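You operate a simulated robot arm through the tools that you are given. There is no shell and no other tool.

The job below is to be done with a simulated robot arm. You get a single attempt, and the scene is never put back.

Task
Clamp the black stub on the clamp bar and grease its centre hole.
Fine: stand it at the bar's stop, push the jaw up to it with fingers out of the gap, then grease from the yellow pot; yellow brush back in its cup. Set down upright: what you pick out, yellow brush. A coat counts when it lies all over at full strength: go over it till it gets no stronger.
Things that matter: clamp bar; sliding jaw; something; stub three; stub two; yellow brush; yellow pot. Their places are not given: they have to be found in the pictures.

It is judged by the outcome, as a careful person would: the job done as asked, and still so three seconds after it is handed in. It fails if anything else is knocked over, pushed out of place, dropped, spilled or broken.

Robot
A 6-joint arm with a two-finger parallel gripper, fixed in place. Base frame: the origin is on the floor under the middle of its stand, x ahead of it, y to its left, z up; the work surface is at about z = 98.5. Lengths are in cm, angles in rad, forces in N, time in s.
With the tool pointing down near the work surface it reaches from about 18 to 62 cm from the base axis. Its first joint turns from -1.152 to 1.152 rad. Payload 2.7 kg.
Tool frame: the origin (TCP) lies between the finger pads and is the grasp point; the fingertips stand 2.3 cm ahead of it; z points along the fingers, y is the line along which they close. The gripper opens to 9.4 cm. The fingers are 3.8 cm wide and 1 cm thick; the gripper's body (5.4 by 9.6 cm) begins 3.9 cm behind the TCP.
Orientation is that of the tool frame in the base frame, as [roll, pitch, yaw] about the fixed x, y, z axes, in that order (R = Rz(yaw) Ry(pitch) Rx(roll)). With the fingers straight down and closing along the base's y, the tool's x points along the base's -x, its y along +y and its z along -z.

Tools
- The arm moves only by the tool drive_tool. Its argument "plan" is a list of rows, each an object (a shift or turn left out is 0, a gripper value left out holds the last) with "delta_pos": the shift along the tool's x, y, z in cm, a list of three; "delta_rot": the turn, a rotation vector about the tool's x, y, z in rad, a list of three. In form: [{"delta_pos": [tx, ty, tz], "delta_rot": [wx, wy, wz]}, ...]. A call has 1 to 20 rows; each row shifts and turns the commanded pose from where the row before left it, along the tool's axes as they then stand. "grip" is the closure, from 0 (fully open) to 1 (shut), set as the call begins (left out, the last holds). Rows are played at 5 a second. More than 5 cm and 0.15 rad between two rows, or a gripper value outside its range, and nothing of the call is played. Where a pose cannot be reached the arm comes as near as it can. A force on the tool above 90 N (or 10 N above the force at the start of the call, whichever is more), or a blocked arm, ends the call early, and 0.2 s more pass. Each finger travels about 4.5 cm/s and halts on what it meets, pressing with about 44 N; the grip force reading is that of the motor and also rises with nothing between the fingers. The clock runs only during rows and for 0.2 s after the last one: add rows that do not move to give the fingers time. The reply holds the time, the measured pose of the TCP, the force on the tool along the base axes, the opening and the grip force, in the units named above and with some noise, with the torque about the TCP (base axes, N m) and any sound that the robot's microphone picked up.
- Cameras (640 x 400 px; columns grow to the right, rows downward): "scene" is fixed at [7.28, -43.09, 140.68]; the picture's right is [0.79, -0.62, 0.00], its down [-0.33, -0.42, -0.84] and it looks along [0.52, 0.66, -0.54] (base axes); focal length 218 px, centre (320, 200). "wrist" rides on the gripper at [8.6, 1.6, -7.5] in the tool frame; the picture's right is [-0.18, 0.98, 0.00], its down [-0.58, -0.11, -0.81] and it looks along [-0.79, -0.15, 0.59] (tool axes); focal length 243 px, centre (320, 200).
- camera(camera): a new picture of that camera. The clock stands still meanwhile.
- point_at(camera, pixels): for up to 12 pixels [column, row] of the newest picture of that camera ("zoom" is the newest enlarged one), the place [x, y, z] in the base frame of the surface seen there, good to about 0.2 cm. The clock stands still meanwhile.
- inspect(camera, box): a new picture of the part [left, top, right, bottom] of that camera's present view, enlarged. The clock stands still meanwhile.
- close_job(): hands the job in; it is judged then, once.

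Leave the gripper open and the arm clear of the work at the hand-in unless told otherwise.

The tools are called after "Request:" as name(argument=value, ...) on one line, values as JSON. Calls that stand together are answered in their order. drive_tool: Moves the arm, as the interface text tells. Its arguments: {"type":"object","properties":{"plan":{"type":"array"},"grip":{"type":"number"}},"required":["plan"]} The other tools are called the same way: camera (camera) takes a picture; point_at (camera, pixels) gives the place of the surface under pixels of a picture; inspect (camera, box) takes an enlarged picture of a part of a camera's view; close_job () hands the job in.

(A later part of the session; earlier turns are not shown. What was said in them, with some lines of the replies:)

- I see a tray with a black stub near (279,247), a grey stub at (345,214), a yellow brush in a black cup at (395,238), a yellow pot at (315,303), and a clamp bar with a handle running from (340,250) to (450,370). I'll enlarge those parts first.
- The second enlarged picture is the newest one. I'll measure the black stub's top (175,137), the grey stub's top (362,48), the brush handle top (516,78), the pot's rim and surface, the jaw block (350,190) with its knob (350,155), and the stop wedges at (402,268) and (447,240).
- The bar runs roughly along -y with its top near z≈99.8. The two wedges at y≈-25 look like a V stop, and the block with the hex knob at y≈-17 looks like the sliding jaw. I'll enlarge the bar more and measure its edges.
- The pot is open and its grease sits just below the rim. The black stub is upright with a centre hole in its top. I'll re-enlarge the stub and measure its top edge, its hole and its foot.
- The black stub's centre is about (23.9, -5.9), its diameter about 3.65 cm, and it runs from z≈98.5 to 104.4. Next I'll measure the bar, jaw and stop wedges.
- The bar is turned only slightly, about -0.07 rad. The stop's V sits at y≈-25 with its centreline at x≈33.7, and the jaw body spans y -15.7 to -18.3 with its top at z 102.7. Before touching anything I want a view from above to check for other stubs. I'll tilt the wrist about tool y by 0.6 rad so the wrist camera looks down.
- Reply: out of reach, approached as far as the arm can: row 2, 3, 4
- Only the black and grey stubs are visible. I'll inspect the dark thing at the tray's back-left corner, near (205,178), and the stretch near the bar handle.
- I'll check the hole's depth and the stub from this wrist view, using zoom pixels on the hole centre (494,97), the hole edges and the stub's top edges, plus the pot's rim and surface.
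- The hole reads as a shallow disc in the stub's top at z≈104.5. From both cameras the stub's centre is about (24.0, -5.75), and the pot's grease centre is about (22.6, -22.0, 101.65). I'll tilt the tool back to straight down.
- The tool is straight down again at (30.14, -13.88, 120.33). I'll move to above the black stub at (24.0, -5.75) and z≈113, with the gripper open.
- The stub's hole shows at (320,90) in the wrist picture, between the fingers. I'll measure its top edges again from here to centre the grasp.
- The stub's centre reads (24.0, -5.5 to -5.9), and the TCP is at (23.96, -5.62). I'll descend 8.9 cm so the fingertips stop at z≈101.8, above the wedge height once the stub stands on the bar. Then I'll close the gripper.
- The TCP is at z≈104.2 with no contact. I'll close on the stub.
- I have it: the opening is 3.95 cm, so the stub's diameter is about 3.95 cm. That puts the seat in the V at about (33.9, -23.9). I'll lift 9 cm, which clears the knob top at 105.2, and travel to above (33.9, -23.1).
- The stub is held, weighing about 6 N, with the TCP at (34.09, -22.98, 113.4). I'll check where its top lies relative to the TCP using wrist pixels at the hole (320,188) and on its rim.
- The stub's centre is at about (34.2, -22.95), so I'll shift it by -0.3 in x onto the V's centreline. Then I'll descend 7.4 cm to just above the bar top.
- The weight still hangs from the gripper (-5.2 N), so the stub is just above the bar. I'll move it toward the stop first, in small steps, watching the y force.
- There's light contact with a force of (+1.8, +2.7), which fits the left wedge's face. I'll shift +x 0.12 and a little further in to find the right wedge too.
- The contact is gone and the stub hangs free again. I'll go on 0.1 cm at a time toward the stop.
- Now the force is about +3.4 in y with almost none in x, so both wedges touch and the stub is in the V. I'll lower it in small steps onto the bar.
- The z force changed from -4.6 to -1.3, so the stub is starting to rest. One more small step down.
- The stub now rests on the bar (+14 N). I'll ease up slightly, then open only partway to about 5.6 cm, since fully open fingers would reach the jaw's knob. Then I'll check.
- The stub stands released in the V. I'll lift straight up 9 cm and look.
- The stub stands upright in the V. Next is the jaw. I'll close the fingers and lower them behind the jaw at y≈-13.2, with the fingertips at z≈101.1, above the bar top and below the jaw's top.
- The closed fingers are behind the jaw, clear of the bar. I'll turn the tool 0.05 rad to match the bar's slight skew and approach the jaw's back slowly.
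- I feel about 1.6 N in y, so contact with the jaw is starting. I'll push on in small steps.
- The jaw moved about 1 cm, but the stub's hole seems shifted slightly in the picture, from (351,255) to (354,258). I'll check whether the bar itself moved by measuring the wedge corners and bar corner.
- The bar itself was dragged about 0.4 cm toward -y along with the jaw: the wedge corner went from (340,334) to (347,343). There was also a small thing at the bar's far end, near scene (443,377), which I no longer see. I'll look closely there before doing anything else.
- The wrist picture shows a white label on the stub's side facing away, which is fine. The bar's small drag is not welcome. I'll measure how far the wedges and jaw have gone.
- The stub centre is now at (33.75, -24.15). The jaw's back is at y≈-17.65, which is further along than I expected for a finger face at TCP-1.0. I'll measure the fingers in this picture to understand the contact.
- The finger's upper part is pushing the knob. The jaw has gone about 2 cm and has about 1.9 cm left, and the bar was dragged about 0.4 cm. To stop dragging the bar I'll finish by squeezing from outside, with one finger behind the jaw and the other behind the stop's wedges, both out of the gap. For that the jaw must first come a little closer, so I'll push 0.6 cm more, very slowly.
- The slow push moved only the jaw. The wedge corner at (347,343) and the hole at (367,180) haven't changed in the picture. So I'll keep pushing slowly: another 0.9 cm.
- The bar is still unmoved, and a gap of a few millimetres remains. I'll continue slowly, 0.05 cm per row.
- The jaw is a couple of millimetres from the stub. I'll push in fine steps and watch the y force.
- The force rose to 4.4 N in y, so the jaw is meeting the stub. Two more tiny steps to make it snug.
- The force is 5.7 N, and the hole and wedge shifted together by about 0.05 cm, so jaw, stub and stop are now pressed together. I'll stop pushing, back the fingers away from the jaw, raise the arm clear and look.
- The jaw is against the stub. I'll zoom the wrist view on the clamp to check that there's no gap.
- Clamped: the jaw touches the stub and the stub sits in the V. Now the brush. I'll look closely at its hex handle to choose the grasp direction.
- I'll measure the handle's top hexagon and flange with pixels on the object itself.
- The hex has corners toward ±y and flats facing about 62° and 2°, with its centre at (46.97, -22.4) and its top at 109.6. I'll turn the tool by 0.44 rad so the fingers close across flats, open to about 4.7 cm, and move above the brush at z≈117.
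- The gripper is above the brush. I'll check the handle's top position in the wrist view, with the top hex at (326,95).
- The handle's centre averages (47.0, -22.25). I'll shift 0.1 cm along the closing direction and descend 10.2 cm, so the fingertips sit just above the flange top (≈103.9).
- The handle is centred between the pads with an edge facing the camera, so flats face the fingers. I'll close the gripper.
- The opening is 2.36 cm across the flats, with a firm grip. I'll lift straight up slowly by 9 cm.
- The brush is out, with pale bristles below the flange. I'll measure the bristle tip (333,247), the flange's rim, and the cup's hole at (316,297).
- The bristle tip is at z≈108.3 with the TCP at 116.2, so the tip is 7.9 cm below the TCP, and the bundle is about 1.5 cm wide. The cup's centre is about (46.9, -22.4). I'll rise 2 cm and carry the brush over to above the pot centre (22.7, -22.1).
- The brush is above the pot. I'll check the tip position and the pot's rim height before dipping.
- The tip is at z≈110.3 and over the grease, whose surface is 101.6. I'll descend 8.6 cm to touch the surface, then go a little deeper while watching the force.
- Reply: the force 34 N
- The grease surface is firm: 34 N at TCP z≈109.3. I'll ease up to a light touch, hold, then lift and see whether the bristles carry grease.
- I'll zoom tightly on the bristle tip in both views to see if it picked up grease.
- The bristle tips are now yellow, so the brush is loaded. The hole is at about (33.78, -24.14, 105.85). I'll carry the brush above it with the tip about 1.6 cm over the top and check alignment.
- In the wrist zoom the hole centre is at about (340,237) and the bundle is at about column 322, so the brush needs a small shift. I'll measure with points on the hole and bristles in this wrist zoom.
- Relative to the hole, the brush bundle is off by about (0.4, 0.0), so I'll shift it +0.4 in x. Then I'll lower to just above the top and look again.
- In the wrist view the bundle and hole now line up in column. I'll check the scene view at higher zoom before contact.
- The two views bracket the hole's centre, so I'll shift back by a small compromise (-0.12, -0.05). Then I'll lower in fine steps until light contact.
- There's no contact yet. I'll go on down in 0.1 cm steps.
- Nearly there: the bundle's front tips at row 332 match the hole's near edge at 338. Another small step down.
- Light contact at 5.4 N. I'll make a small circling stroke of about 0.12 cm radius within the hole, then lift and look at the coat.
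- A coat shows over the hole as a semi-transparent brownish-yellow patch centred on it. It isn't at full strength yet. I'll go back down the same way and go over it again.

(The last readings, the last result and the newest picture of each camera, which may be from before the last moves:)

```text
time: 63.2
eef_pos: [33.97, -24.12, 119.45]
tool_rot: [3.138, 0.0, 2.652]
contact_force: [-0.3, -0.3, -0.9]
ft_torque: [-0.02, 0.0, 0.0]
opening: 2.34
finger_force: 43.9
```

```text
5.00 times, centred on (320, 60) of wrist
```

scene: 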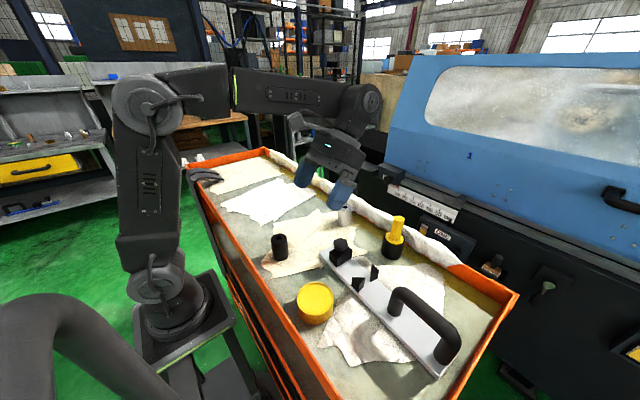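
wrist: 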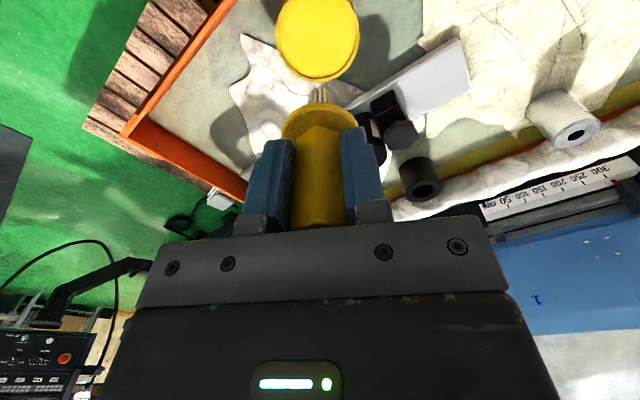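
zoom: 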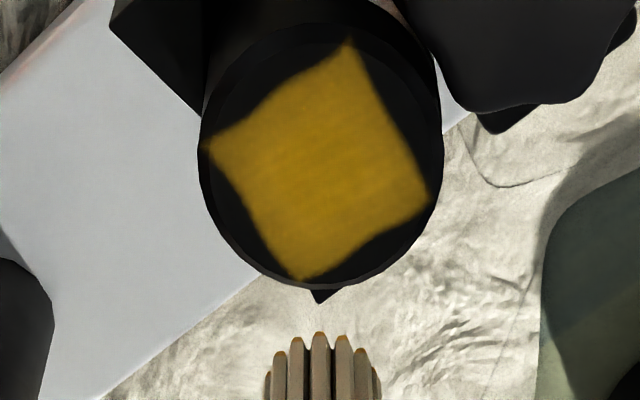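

The coat is clearly stronger and even. I'll go over it again and compare.

Request:
drive_tool(plan=[{"delta_pos": [0, 0, 3]}, {"delta_pos": [0, 0, 2.4]}, {"delta_pos": [0, 0, 0.5]}, {}, {"delta_pos": [0, 0, 0.1]}, {}], grip=1)

Request:
drive_tool(plan=[{"delta_pos": [0.15, 0, 0]}, {"delta_pos": [-0.07, 0.13, 0]}, {"delta_pos": [-0.16, 0, 0]}, {"delta_pos": [-0.07, -0.13, 0]}, {"delta_pos": [0.07, -0.13, 0]}, {"delta_pos": [0.16, 0, 0]}, {"delta_pos": [0.07, 0.13, 0]}, {"delta_pos": [-0.07, 0.13, 0]}, {"delta_pos": [-0.16, 0, 0]}, {"delta_pos": [-0.07, -0.13, 0]}, {"delta_pos": [0.07, -0.13, 0]}, {"delta_pos": [0.16, 0, 0]}, {"delta_pos": [0.07, 0.13, 0]}, {"delta_pos": [-0.15, 0, 0]}, {}], grip=1)

Request:
drive_tool(plan=[{"delta_pos": [0, 0, -0.5]}, {"delta_pos": [0, 0, -2.5]}, {"delta_pos": [0, 0, -3]}, {}], grip=1)

Request:
inspect(camera="scene", box=[345, 240, 385, 280])

Request:
inspect(camera="wrist", box=[270, 20, 370, 100])

```text
time: 64.6
eef_pos: [33.9, -24.2, 113.51]
tool_rot: [3.137, 0.001, 2.651]
contact_force: [-0.9, 2.9, 7.1]
ft_torque: [0.14, 0.01, -0.02]
opening: 2.33
finger_force: 44.3
```

```text
time: 67.8
eef_pos: [33.77, -24.13, 113.65]
tool_rot: [3.14, 0.0, 2.652]
contact_force: [-3.7, -0.7, 9.8]
ft_torque: [-0.14, 0.2, 0.0]
opening: 2.3
finger_force: 44.1
```

```text
time: 68.8
eef_pos: [33.65, -24.24, 119.62]
tool_rot: [3.137, 0.002, 2.652]
contact_force: [-1.0, -0.4, -0.8]
ft_torque: [0.01, 0.02, 0.02]
opening: 2.33
finger_force: 44.2
```

```text
10.00 times, centred on (365, 260) of scene
```

zoom: 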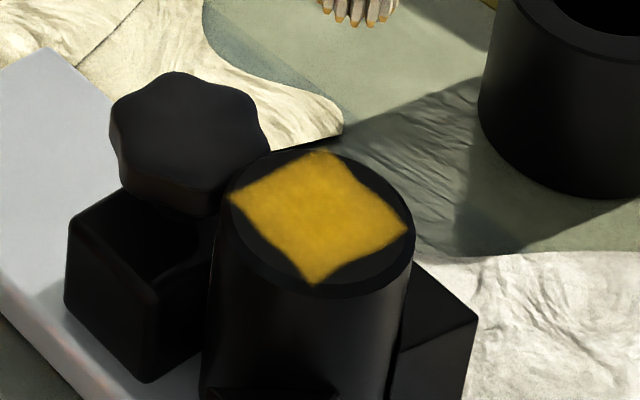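

```text
5.00 times, centred on (320, 60) of wrist
```

zoom: 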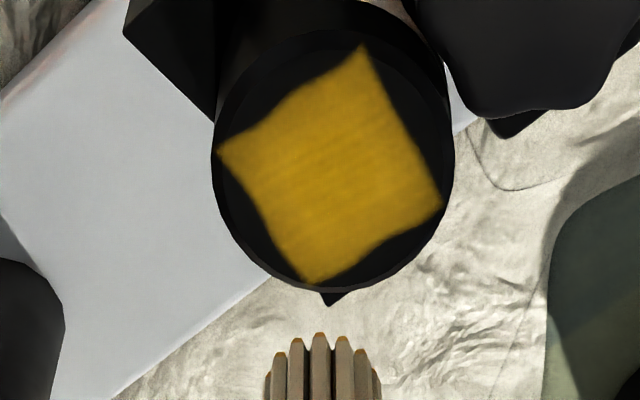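

A bit stronger again. One more pass to see whether it still gains.

Request:
drive_tool(plan=[{"delta_pos": [0, 0, 3]}, {"delta_pos": [0, 0, 2.4]}, {"delta_pos": [0, 0, 0.5]}, {}, {"delta_pos": [0, 0, 0.1]}, {}], grip=1)

Request:
drive_tool(plan=[{"delta_pos": [0.2, 0, 0]}, {"delta_pos": [-0.1, 0.17, 0]}, {"delta_pos": [-0.2, 0, 0]}, {"delta_pos": [-0.1, -0.17, 0]}, {"delta_pos": [0.1, -0.17, 0]}, {"delta_pos": [0.2, 0, 0]}, {"delta_pos": [0.1, 0.17, 0]}, {"delta_pos": [-0.1, 0.17, 0]}, {"delta_pos": [-0.2, 0, 0]}, {"delta_pos": [-0.1, -0.17, 0]}, {"delta_pos": [0.1, -0.17, 0]}, {"delta_pos": [0.2, 0, 0]}, {"delta_pos": [0.1, 0.17, 0]}, {"delta_pos": [-0.2, 0, 0]}, {}], grip=1)

Request:
drive_tool(plan=[{"delta_pos": [0, 0, -0.5]}, {"delta_pos": [0, 0, -2.5]}, {"delta_pos": [0, 0, -3]}, {}], grip=1)

Request:
inspect(camera="scene", box=[345, 240, 385, 280])

Request:
inspect(camera="wrist", box=[270, 20, 370, 100])

```text
time: 70.2
eef_pos: [33.85, -24.13, 113.42]
tool_rot: [3.14, 0.002, 2.65]
contact_force: [-0.1, -0.3, 3.0]
ft_torque: [-0.04, -0.05, 0.02]
opening: 2.34
finger_force: 44.1
```

```text
time: 73.4
eef_pos: [33.82, -24.15, 113.56]
tool_rot: [3.139, 0.0, 2.65]
contact_force: [-0.9, 0.2, 3.8]
ft_torque: [-0.01, 0.07, 0.0]
opening: 2.34
finger_force: 44.3
```

```text
time: 74.4
eef_pos: [33.85, -24.2, 119.32]
tool_rot: [3.139, -0.001, 2.651]
contact_force: [0.4, 1.0, -0.3]
ft_torque: [-0.05, -0.05, -0.03]
opening: 2.31
finger_force: 43.8
```

```text
10.00 times, centred on (365, 260) of scene
```

zoom: 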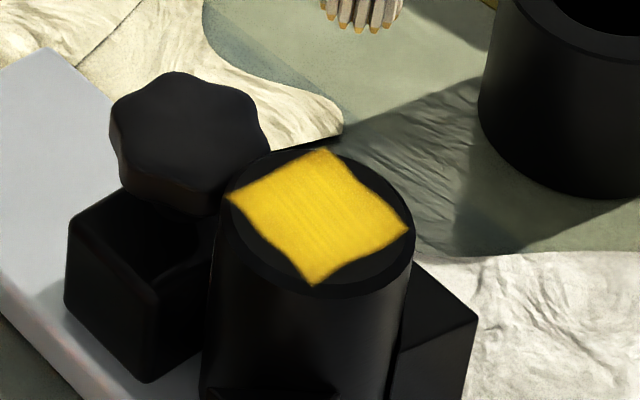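

```text
5.00 times, centred on (320, 60) of wrist
```

zoom: 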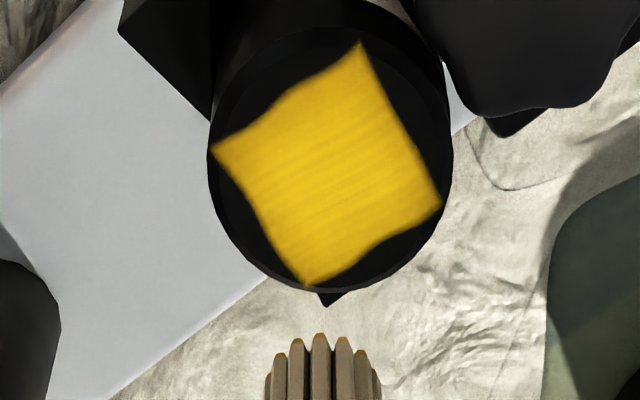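

That was a big gain: the coat is now bright yellow like the pot's grease. I'll do another pass to check whether it's at its limit.

Request:
drive_tool(plan=[{"delta_pos": [0, 0, 3]}, {"delta_pos": [0, 0, 2.4]}, {"delta_pos": [0, 0, 0.5]}, {}, {"delta_pos": [0, 0, 0.1]}, {}], grip=1)

Request:
drive_tool(plan=[{"delta_pos": [0.2, 0, 0]}, {"delta_pos": [-0.1, 0.17, 0]}, {"delta_pos": [-0.2, 0, 0]}, {"delta_pos": [-0.1, -0.17, 0]}, {"delta_pos": [0.1, -0.17, 0]}, {"delta_pos": [0.2, 0, 0]}, {"delta_pos": [0.1, 0.17, 0]}, {"delta_pos": [-0.1, 0.17, 0]}, {"delta_pos": [-0.2, 0, 0]}, {"delta_pos": [-0.1, -0.17, 0]}, {"delta_pos": [0.1, -0.17, 0]}, {"delta_pos": [0.2, 0, 0]}, {"delta_pos": [0.1, 0.17, 0]}, {"delta_pos": [-0.2, 0, 0]}, {}], grip=1)

Request:
drive_tool(plan=[{"delta_pos": [0, 0, -0.5]}, {"delta_pos": [0, 0, -2.5]}, {"delta_pos": [0, 0, -3]}, {}], grip=1)

Request:
inspect(camera="scene", box=[345, 240, 385, 280])

Request:
inspect(camera="wrist", box=[270, 20, 370, 100])

```text
time: 75.8
eef_pos: [33.85, -24.07, 113.43]
tool_rot: [3.139, 0.003, 2.65]
contact_force: [-1.4, 1.8, 17.6]
ft_torque: [0.08, 0.16, 0.01]
opening: 2.32
finger_force: 44.0
```

```text
time: 79.0
eef_pos: [33.81, -24.2, 113.45]
tool_rot: [3.14, 0.0, 2.651]
contact_force: [-4.9, -1.9, 15.5]
ft_torque: [-0.17, 0.34, -0.02]
opening: 2.35
finger_force: 43.2
```

```text
time: 80.0
eef_pos: [33.94, -24.21, 119.7]
tool_rot: [3.138, -0.001, 2.652]
contact_force: [0.0, -0.3, -0.4]
ft_torque: [-0.02, 0.0, -0.01]
opening: 2.33
finger_force: 44.1
```

```text
10.00 times, centred on (365, 260) of scene
```

zoom: 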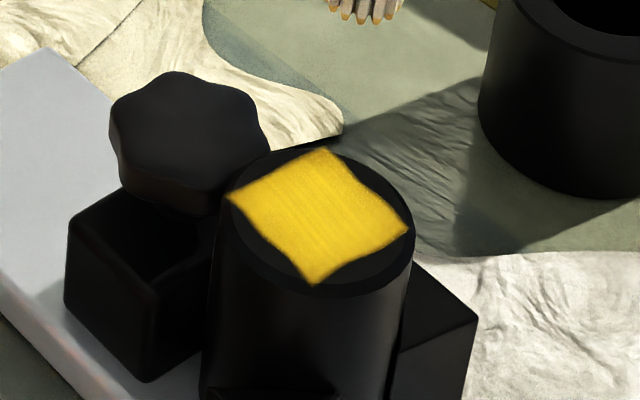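

```text
5.00 times, centred on (320, 60) of wrist
```

zoom: 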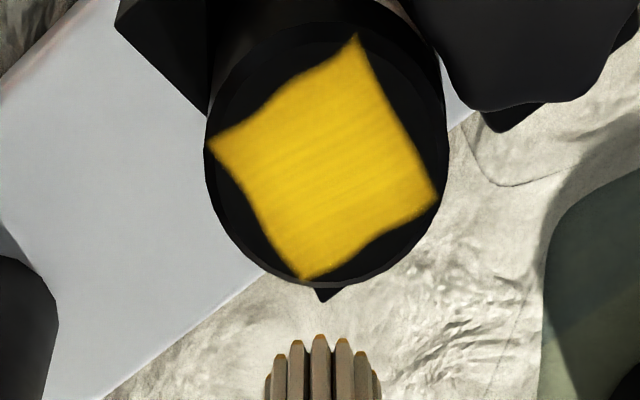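

The coat looks the same as after the previous pass: bright, even, covering the whole hole, and no stronger. I'll check that the brush still carries grease, so that this wasn't just a dry brush.

Request:
inspect(camera="wrist", box=[290, 70, 350, 110])

Request:
inspect(camera="scene", box=[353, 220, 383, 250])

```text
10.00 times, centred on (320, 90) of wrist
```

zoom: 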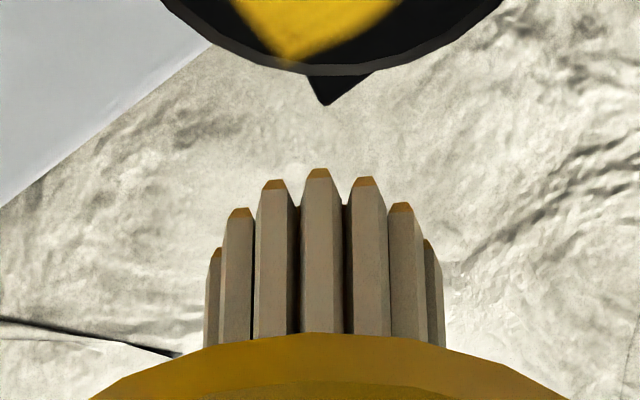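

```text
13.33 times, centred on (368, 235) of scene
```

zoom: 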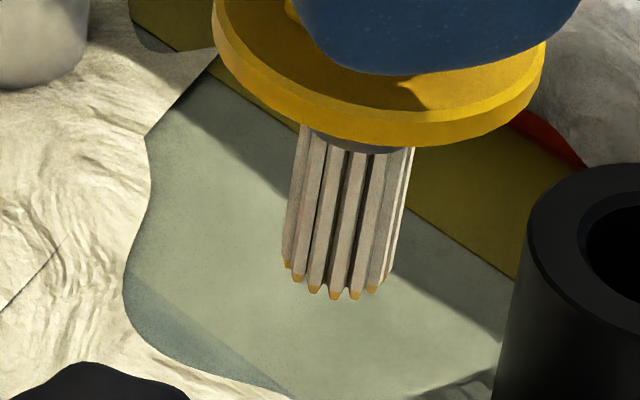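

The tips are still yellow, so the brush wasn't dry and the coat is at its limit. Now I'll take the brush back to above its cup by reversing my tracked moves, at the current height, and check alignment with the cup's bore.

Request:
drive_tool(plan=[{"delta_pos": [-3.563, 2.563, 0]}, {"delta_pos": [-3.563, 2.563, 0]}, {"delta_pos": [-3.564, 2.564, 0]}, {}, {"delta_pos": [0, 0, 3]}, {"delta_pos": [0, 0, 1]}, {}, {}], grip=1)

Request:
inspect(camera="scene", box=[370, 190, 420, 260])

Request:
inspect(camera="wrist", box=[260, 0, 380, 120])

```text
time: 81.8
eef_pos: [46.97, -22.19, 115.61]
tool_rot: [3.14, 0.001, 2.651]
contact_force: [-0.6, -0.4, -0.5]
ft_torque: [-0.02, 0.02, -0.01]
opening: 2.33
finger_force: 44.2
```

```text
5.71 times, centred on (395, 225) of scene
```

zoom: 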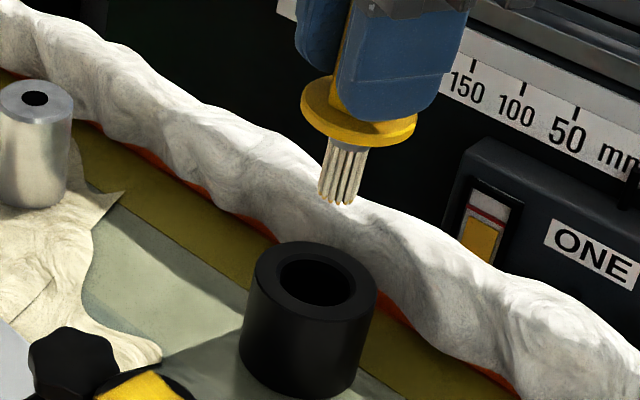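

```text
3.33 times, centred on (320, 60) of wrist
```

zoom: 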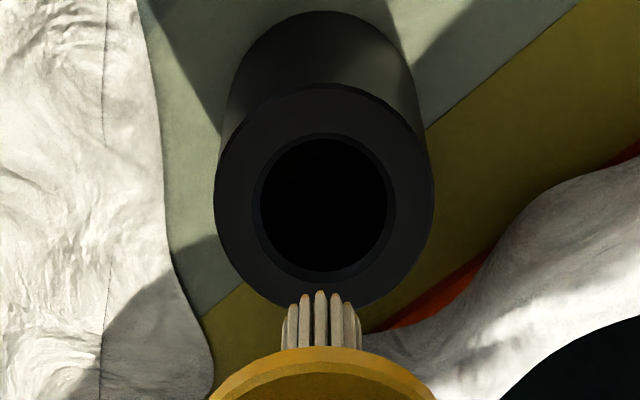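

The bundle lines up with the cup's bore: wrist zoom columns 321 and 324. I'll lower it 8 cm, slower at the end, watching the force.

Request:
drive_tool(plan=[{"delta_pos": [0, 0, 2.5]}, {"delta_pos": [0, 0, 2.5]}, {"delta_pos": [0, 0, 1.5]}, {"delta_pos": [0, 0, 1]}, {"delta_pos": [0, 0, 0.5]}, {}, {}], grip=1)

Request:
inspect(camera="scene", box=[365, 190, 425, 270])

```text
time: 83.4
eef_pos: [46.94, -22.28, 107.43]
tool_rot: [3.137, -0.001, 2.651]
contact_force: [0.5, 0.1, -1.1]
ft_torque: [0.05, 0.03, 0.01]
opening: 2.33
finger_force: 44.2
```

```text
5.00 times, centred on (395, 230) of scene
```

zoom: 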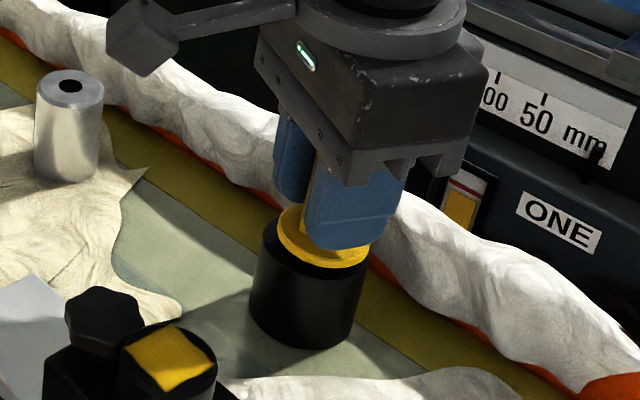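

The brush is in the cup with its flange just above the rim and no contact yet. I'll lower in small steps until it rests.

Request:
drive_tool(plan=[{"delta_pos": [0, 0, 0.15]}, {"delta_pos": [0, 0, 0.1]}, {}, {}], grip=1)

Request:
drive_tool(plan=[{"delta_pos": [0, 0, 0.1]}, {}, {}], grip=1)

```text
time: 84.4
eef_pos: [46.97, -22.46, 107.25]
tool_rot: [3.137, 0.0, 2.651]
contact_force: [-0.2, 1.4, -0.5]
ft_torque: [0.01, -0.01, -0.01]
opening: 2.32
finger_force: 44.5
```

```text
time: 85.2
eef_pos: [47.01, -22.55, 107.2]
tool_rot: [3.138, -0.002, 2.65]
contact_force: [-1.3, 0.1, 0.3]
ft_torque: [-0.04, -0.02, 0.01]
opening: 2.33
finger_force: 43.9
```

Almost seated. Another 0.08 cm.

Request:
drive_tool(plan=[{"delta_pos": [0, 0, 0.08]}, {}, {}], grip=1)

Request:
inspect(camera="scene", box=[375, 215, 415, 265])

```text
time: 86.0
eef_pos: [47.09, -22.52, 107.08]
tool_rot: [3.138, 0.0, 2.651]
contact_force: [0.7, -0.1, -1.1]
ft_torque: [0.0, 0.03, -0.01]
opening: 2.36
finger_force: 43.9
```

```text
8.00 times, centred on (395, 240) of scene
```

zoom: 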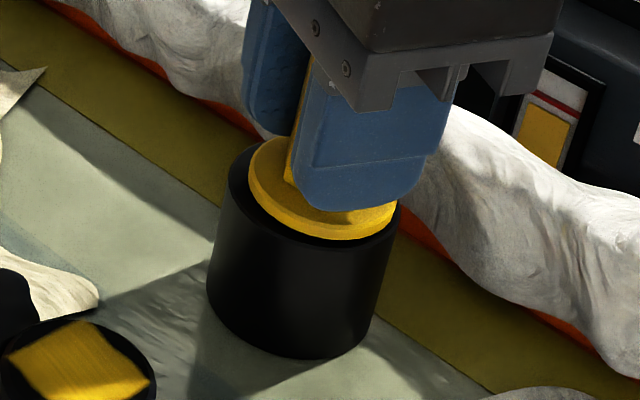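

Still no contact: the handle slipped up a hair in the grip during the strokes. I'll go on by 0.06 cm steps.

Request:
drive_tool(plan=[{"delta_pos": [0, 0, 0.06]}, {}, {}], grip=1)

Request:
drive_tool(plan=[{"delta_pos": [0, 0, 0.06]}, {}, {}], grip=1)

```text
time: 86.8
eef_pos: [47.02, -22.36, 107.05]
tool_rot: [3.138, 0.0, 2.651]
contact_force: [0.3, -0.3, -1.0]
ft_torque: [0.01, 0.01, 0.01]
opening: 2.33
finger_force: 44.0
```

```text
time: 87.6
eef_pos: [46.97, -22.34, 107.06]
tool_rot: [3.137, 0.0, 2.651]
contact_force: [-0.2, -0.2, -0.3]
ft_torque: [0.01, 0.01, 0.03]
opening: 2.35
finger_force: 44.2
```

Request:
drive_tool(plan=[{"delta_pos": [0, 0, 0.06]}, {}, {}], grip=1)

Request:
drive_tool(plan=[{"delta_pos": [0, 0, 0.06]}, {}, {}], grip=1)

Request:
inspect(camera="scene", box=[375, 215, 415, 265])

```text
time: 88.4
eef_pos: [46.93, -22.43, 106.87]
tool_rot: [3.137, 0.0, 2.65]
contact_force: [0.4, 0.1, -1.4]
ft_torque: [0.03, -0.02, 0.0]
opening: 2.33
finger_force: 43.8
```

```text
time: 89.2
eef_pos: [46.91, -22.35, 106.87]
tool_rot: [3.137, 0.002, 2.65]
contact_force: [0.1, -1.3, 2.6]
ft_torque: [-0.04, -0.06, -0.01]
opening: 2.34
finger_force: 43.2
```

```text
8.00 times, centred on (395, 240) of scene
```

zoom: 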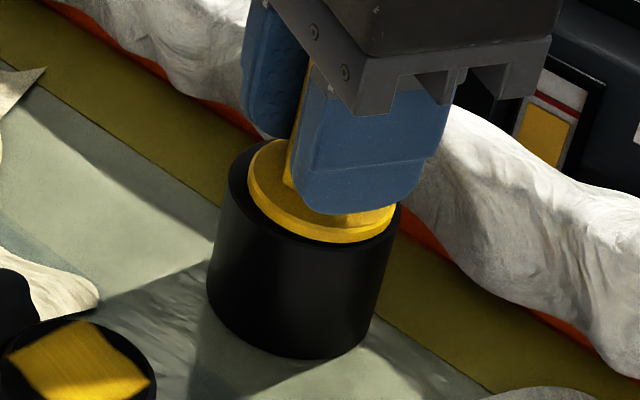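

It has seated, with +2.6 N. I'll open the fingers to about 4.7 cm.

Request:
drive_tool(plan=[{}, {}, {}, {}], grip=0.5)

Request:
camera(camera="wrist")

```text
time: 90.2
eef_pos: [46.97, -22.35, 106.89]
tool_rot: [3.138, -0.001, 2.651]
contact_force: [0.0, -0.2, 0.2]
ft_torque: [0.01, -0.01, -0.01]
opening: 4.71
finger_force: 0.1
```

```text
taken
```

wrist: 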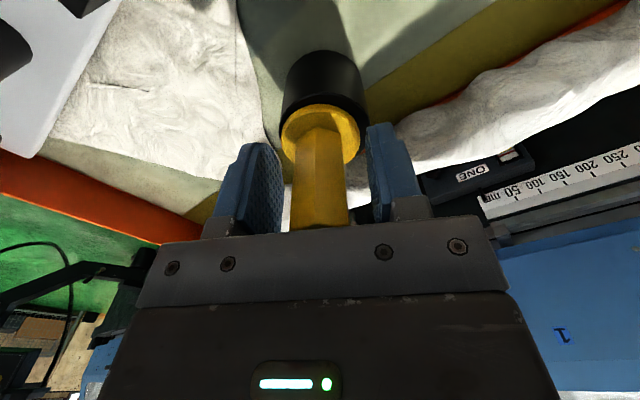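

The brush stands free in its cup between the open fingers. I'll lift straight up.

Request:
drive_tool(plan=[{"delta_pos": [0, 0, -1]}, {"delta_pos": [0, 0, -3]}, {"delta_pos": [0, 0, -4]}, {"delta_pos": [0, 0, -4]}, {}, {}], grip=0.5)

Request:
inspect(camera="scene", box=[310, 200, 430, 310])

Request:
camera(camera="scene")

```text
time: 91.6
eef_pos: [46.93, -22.45, 118.93]
tool_rot: [3.139, -0.001, 2.65]
contact_force: [-0.7, 0.4, 0.4]
ft_torque: [-0.01, -0.03, 0.0]
opening: 4.69
finger_force: 0.1
```

```text
3.64 times, centred on (370, 255) of scene
```

zoom: 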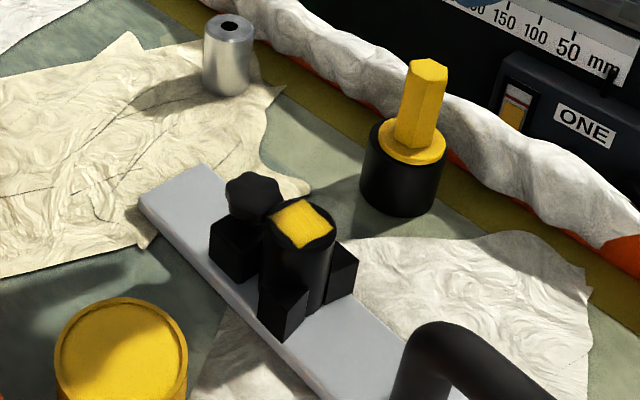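

```text
taken
```

scene: 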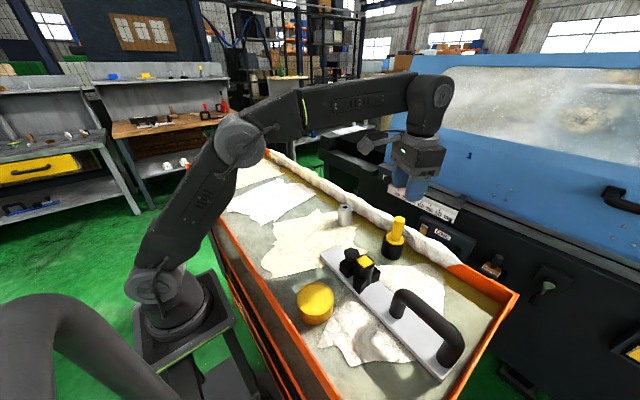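

The brush stands upright in its cup, and the grey stub, the pot and the cloths look in place. I'll check the clamp contact closely once more.

Request:
inspect(camera="scene", box=[335, 240, 385, 300])

Request:
point_at(camera="zoom", pixels=[[350, 160], [290, 160], [430, 165], [230, 270], [235, 215], [315, 330], [320, 390], [440, 250], [200, 130], [300, 125], [250, 90]])

Request:
camera(camera="wrist")

```text
6.67 times, centred on (360, 270) of scene
```

zoom: 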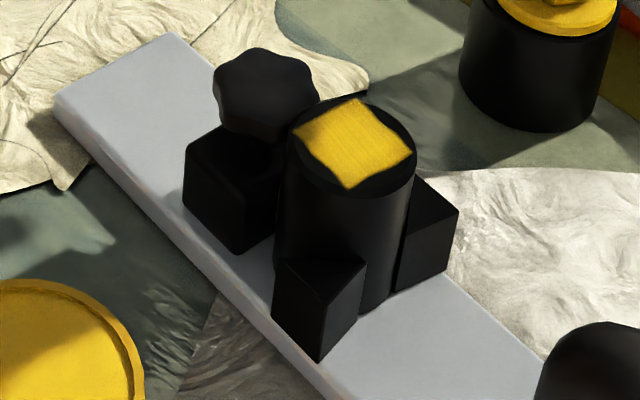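

```text
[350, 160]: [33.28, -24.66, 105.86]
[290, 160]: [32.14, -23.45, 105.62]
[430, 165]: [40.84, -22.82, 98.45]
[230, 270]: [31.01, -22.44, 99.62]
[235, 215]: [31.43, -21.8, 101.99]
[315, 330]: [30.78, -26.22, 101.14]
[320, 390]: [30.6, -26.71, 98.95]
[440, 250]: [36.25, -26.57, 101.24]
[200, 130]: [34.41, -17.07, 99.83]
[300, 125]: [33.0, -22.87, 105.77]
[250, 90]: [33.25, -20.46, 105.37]
```

```text
taken
```

wrist: 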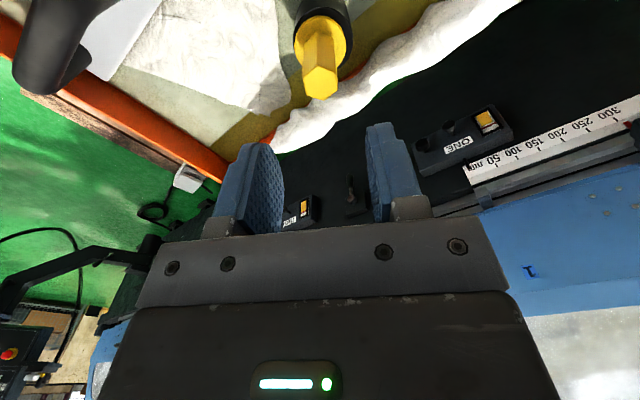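

Everything looks right. I'll turn the tool back, open the gripper and move away to a parking place from which the wrist camera can look across the clamp gap.

Request:
drive_tool(plan=[{"delta_pos": [0, 0, -2]}, {"delta_rot": [0, 0, -0.1225]}, {"delta_rot": [0, 0, -0.1225]}, {"delta_rot": [0, 0, -0.1225]}, {"delta_rot": [0, 0, -0.1225]}, {"delta_pos": [3.98, 0.3, 0]}, {"delta_pos": [3.98, 0.3, 0]}, {"delta_pos": [3.98, 0.3, 0]}, {"delta_pos": [3.98, 0.3, 0]}, {"delta_pos": [3.98, 0.3, 0]}, {}, {}], grip=0)

Request:
camera(camera="wrist")

Request:
inspect(camera="wrist", box=[260, 60, 400, 180])

```text
time: 94.2
eef_pos: [26.84, -20.97, 120.73]
tool_rot: [3.14, 0.001, -3.141]
contact_force: [0.0, 0.5, -0.3]
ft_torque: [0.01, -0.06, 0.01]
opening: 9.41
finger_force: 0.0
```

```text
taken
```

wrist: 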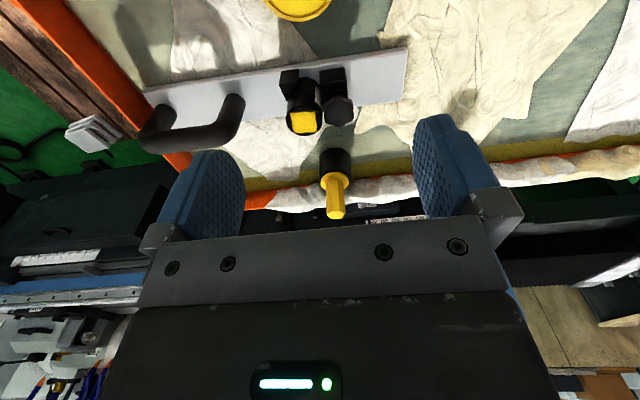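

```text
3.33 times, centred on (330, 120) of wrist
```

zoom: 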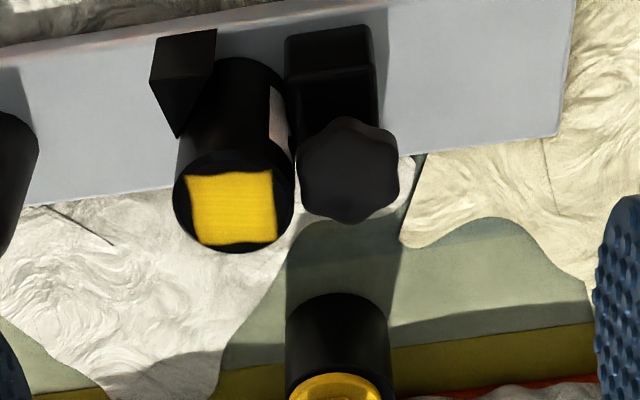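

I'll zoom on the contact line between the stub and the jaw, near wrist pixel (321,87).

Request:
inspect(camera="wrist", box=[300, 65, 345, 110])

Request:
inspect(camera="scene", box=[300, 210, 470, 390])

```text
8.89 times, centred on (322, 88) of wrist
```

zoom: 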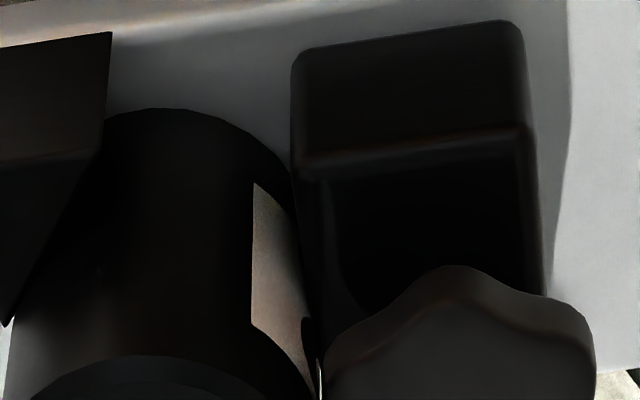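

```text
2.22 times, centred on (385, 300) of scene
```

zoom: 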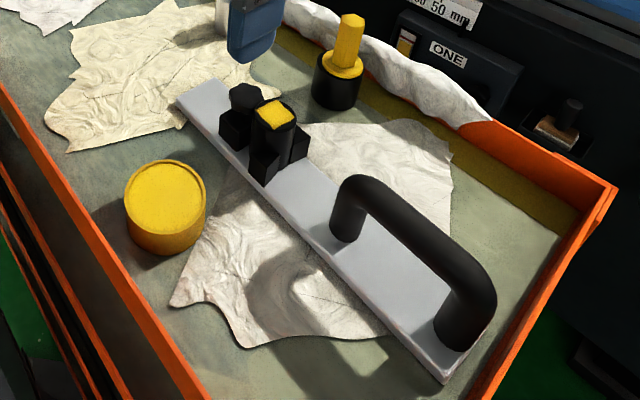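

No gap is visible between jaw and stub, the coat is even, and the brush stands in its cup. I'll move the open gripper further clear, up and toward +y, before handing in.

Request:
drive_tool(plan=[{"delta_pos": [0, 0, -3]}, {"delta_pos": [0, 3, -2]}, {"delta_pos": [0, 4, 0]}, {"delta_pos": [0, 3, 0]}, {}, {}, {}], grip=0)

Request:
camera(camera="scene")

Request:
inspect(camera="scene", box=[300, 200, 430, 320])

```text
time: 95.8
eef_pos: [27.02, -10.85, 125.95]
tool_rot: [3.139, 0.003, 3.141]
contact_force: [0.9, -0.6, -0.3]
ft_torque: [-0.01, -0.03, 0.03]
opening: 9.37
finger_force: 0.1
```

```text
taken
```

scene: 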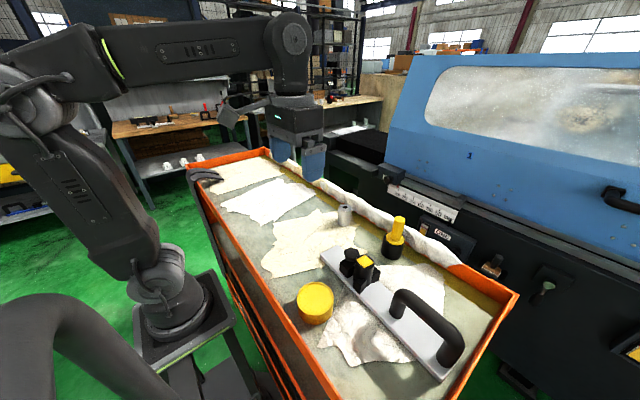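

```text
3.33 times, centred on (365, 260) of scene
```

zoom: 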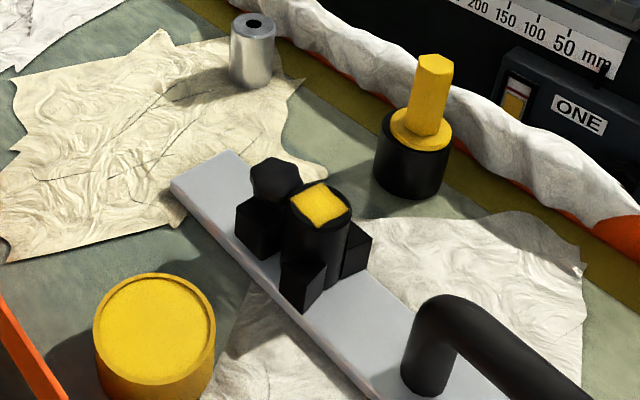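

The black stub stands in the V stop with the jaw against it, and its centre hole is coated bright yellow. The brush is upright in its cup, the pot and grey stub haven't moved, and the open gripper is clear of the work. I'm handing the job in.

Request:
close_job()

```text
The job is handed in.
```

The black stub is clamped on the bar, its centre hole is greased, and I've handed the job in. I don't have the judge's result.

- **Clamp:** The stub stands upright in the bar's V stop. I pushed the jaw up to it from behind, with the fingers out of the gap, and no gap shows between jaw and stub.
- **Grease:** The coat covers the whole hole at an even bright yellow. It also spreads past the hole onto the stub's top face. I made five passes. The last one made it no stronger, and the brush still had grease on it.
- **Brush and rest:** The yellow brush is back upright in its cup. The pot and grey stub look where they were, and the gripper is open and clear of the work.

**Bar moved:** My first push on the jaw was too quick and dragged the clamp bar about 0.4 cm toward its handle end. The later slow pushes added at most about 0.1 cm. I left it there, because moving it back could have loosened the clamp.
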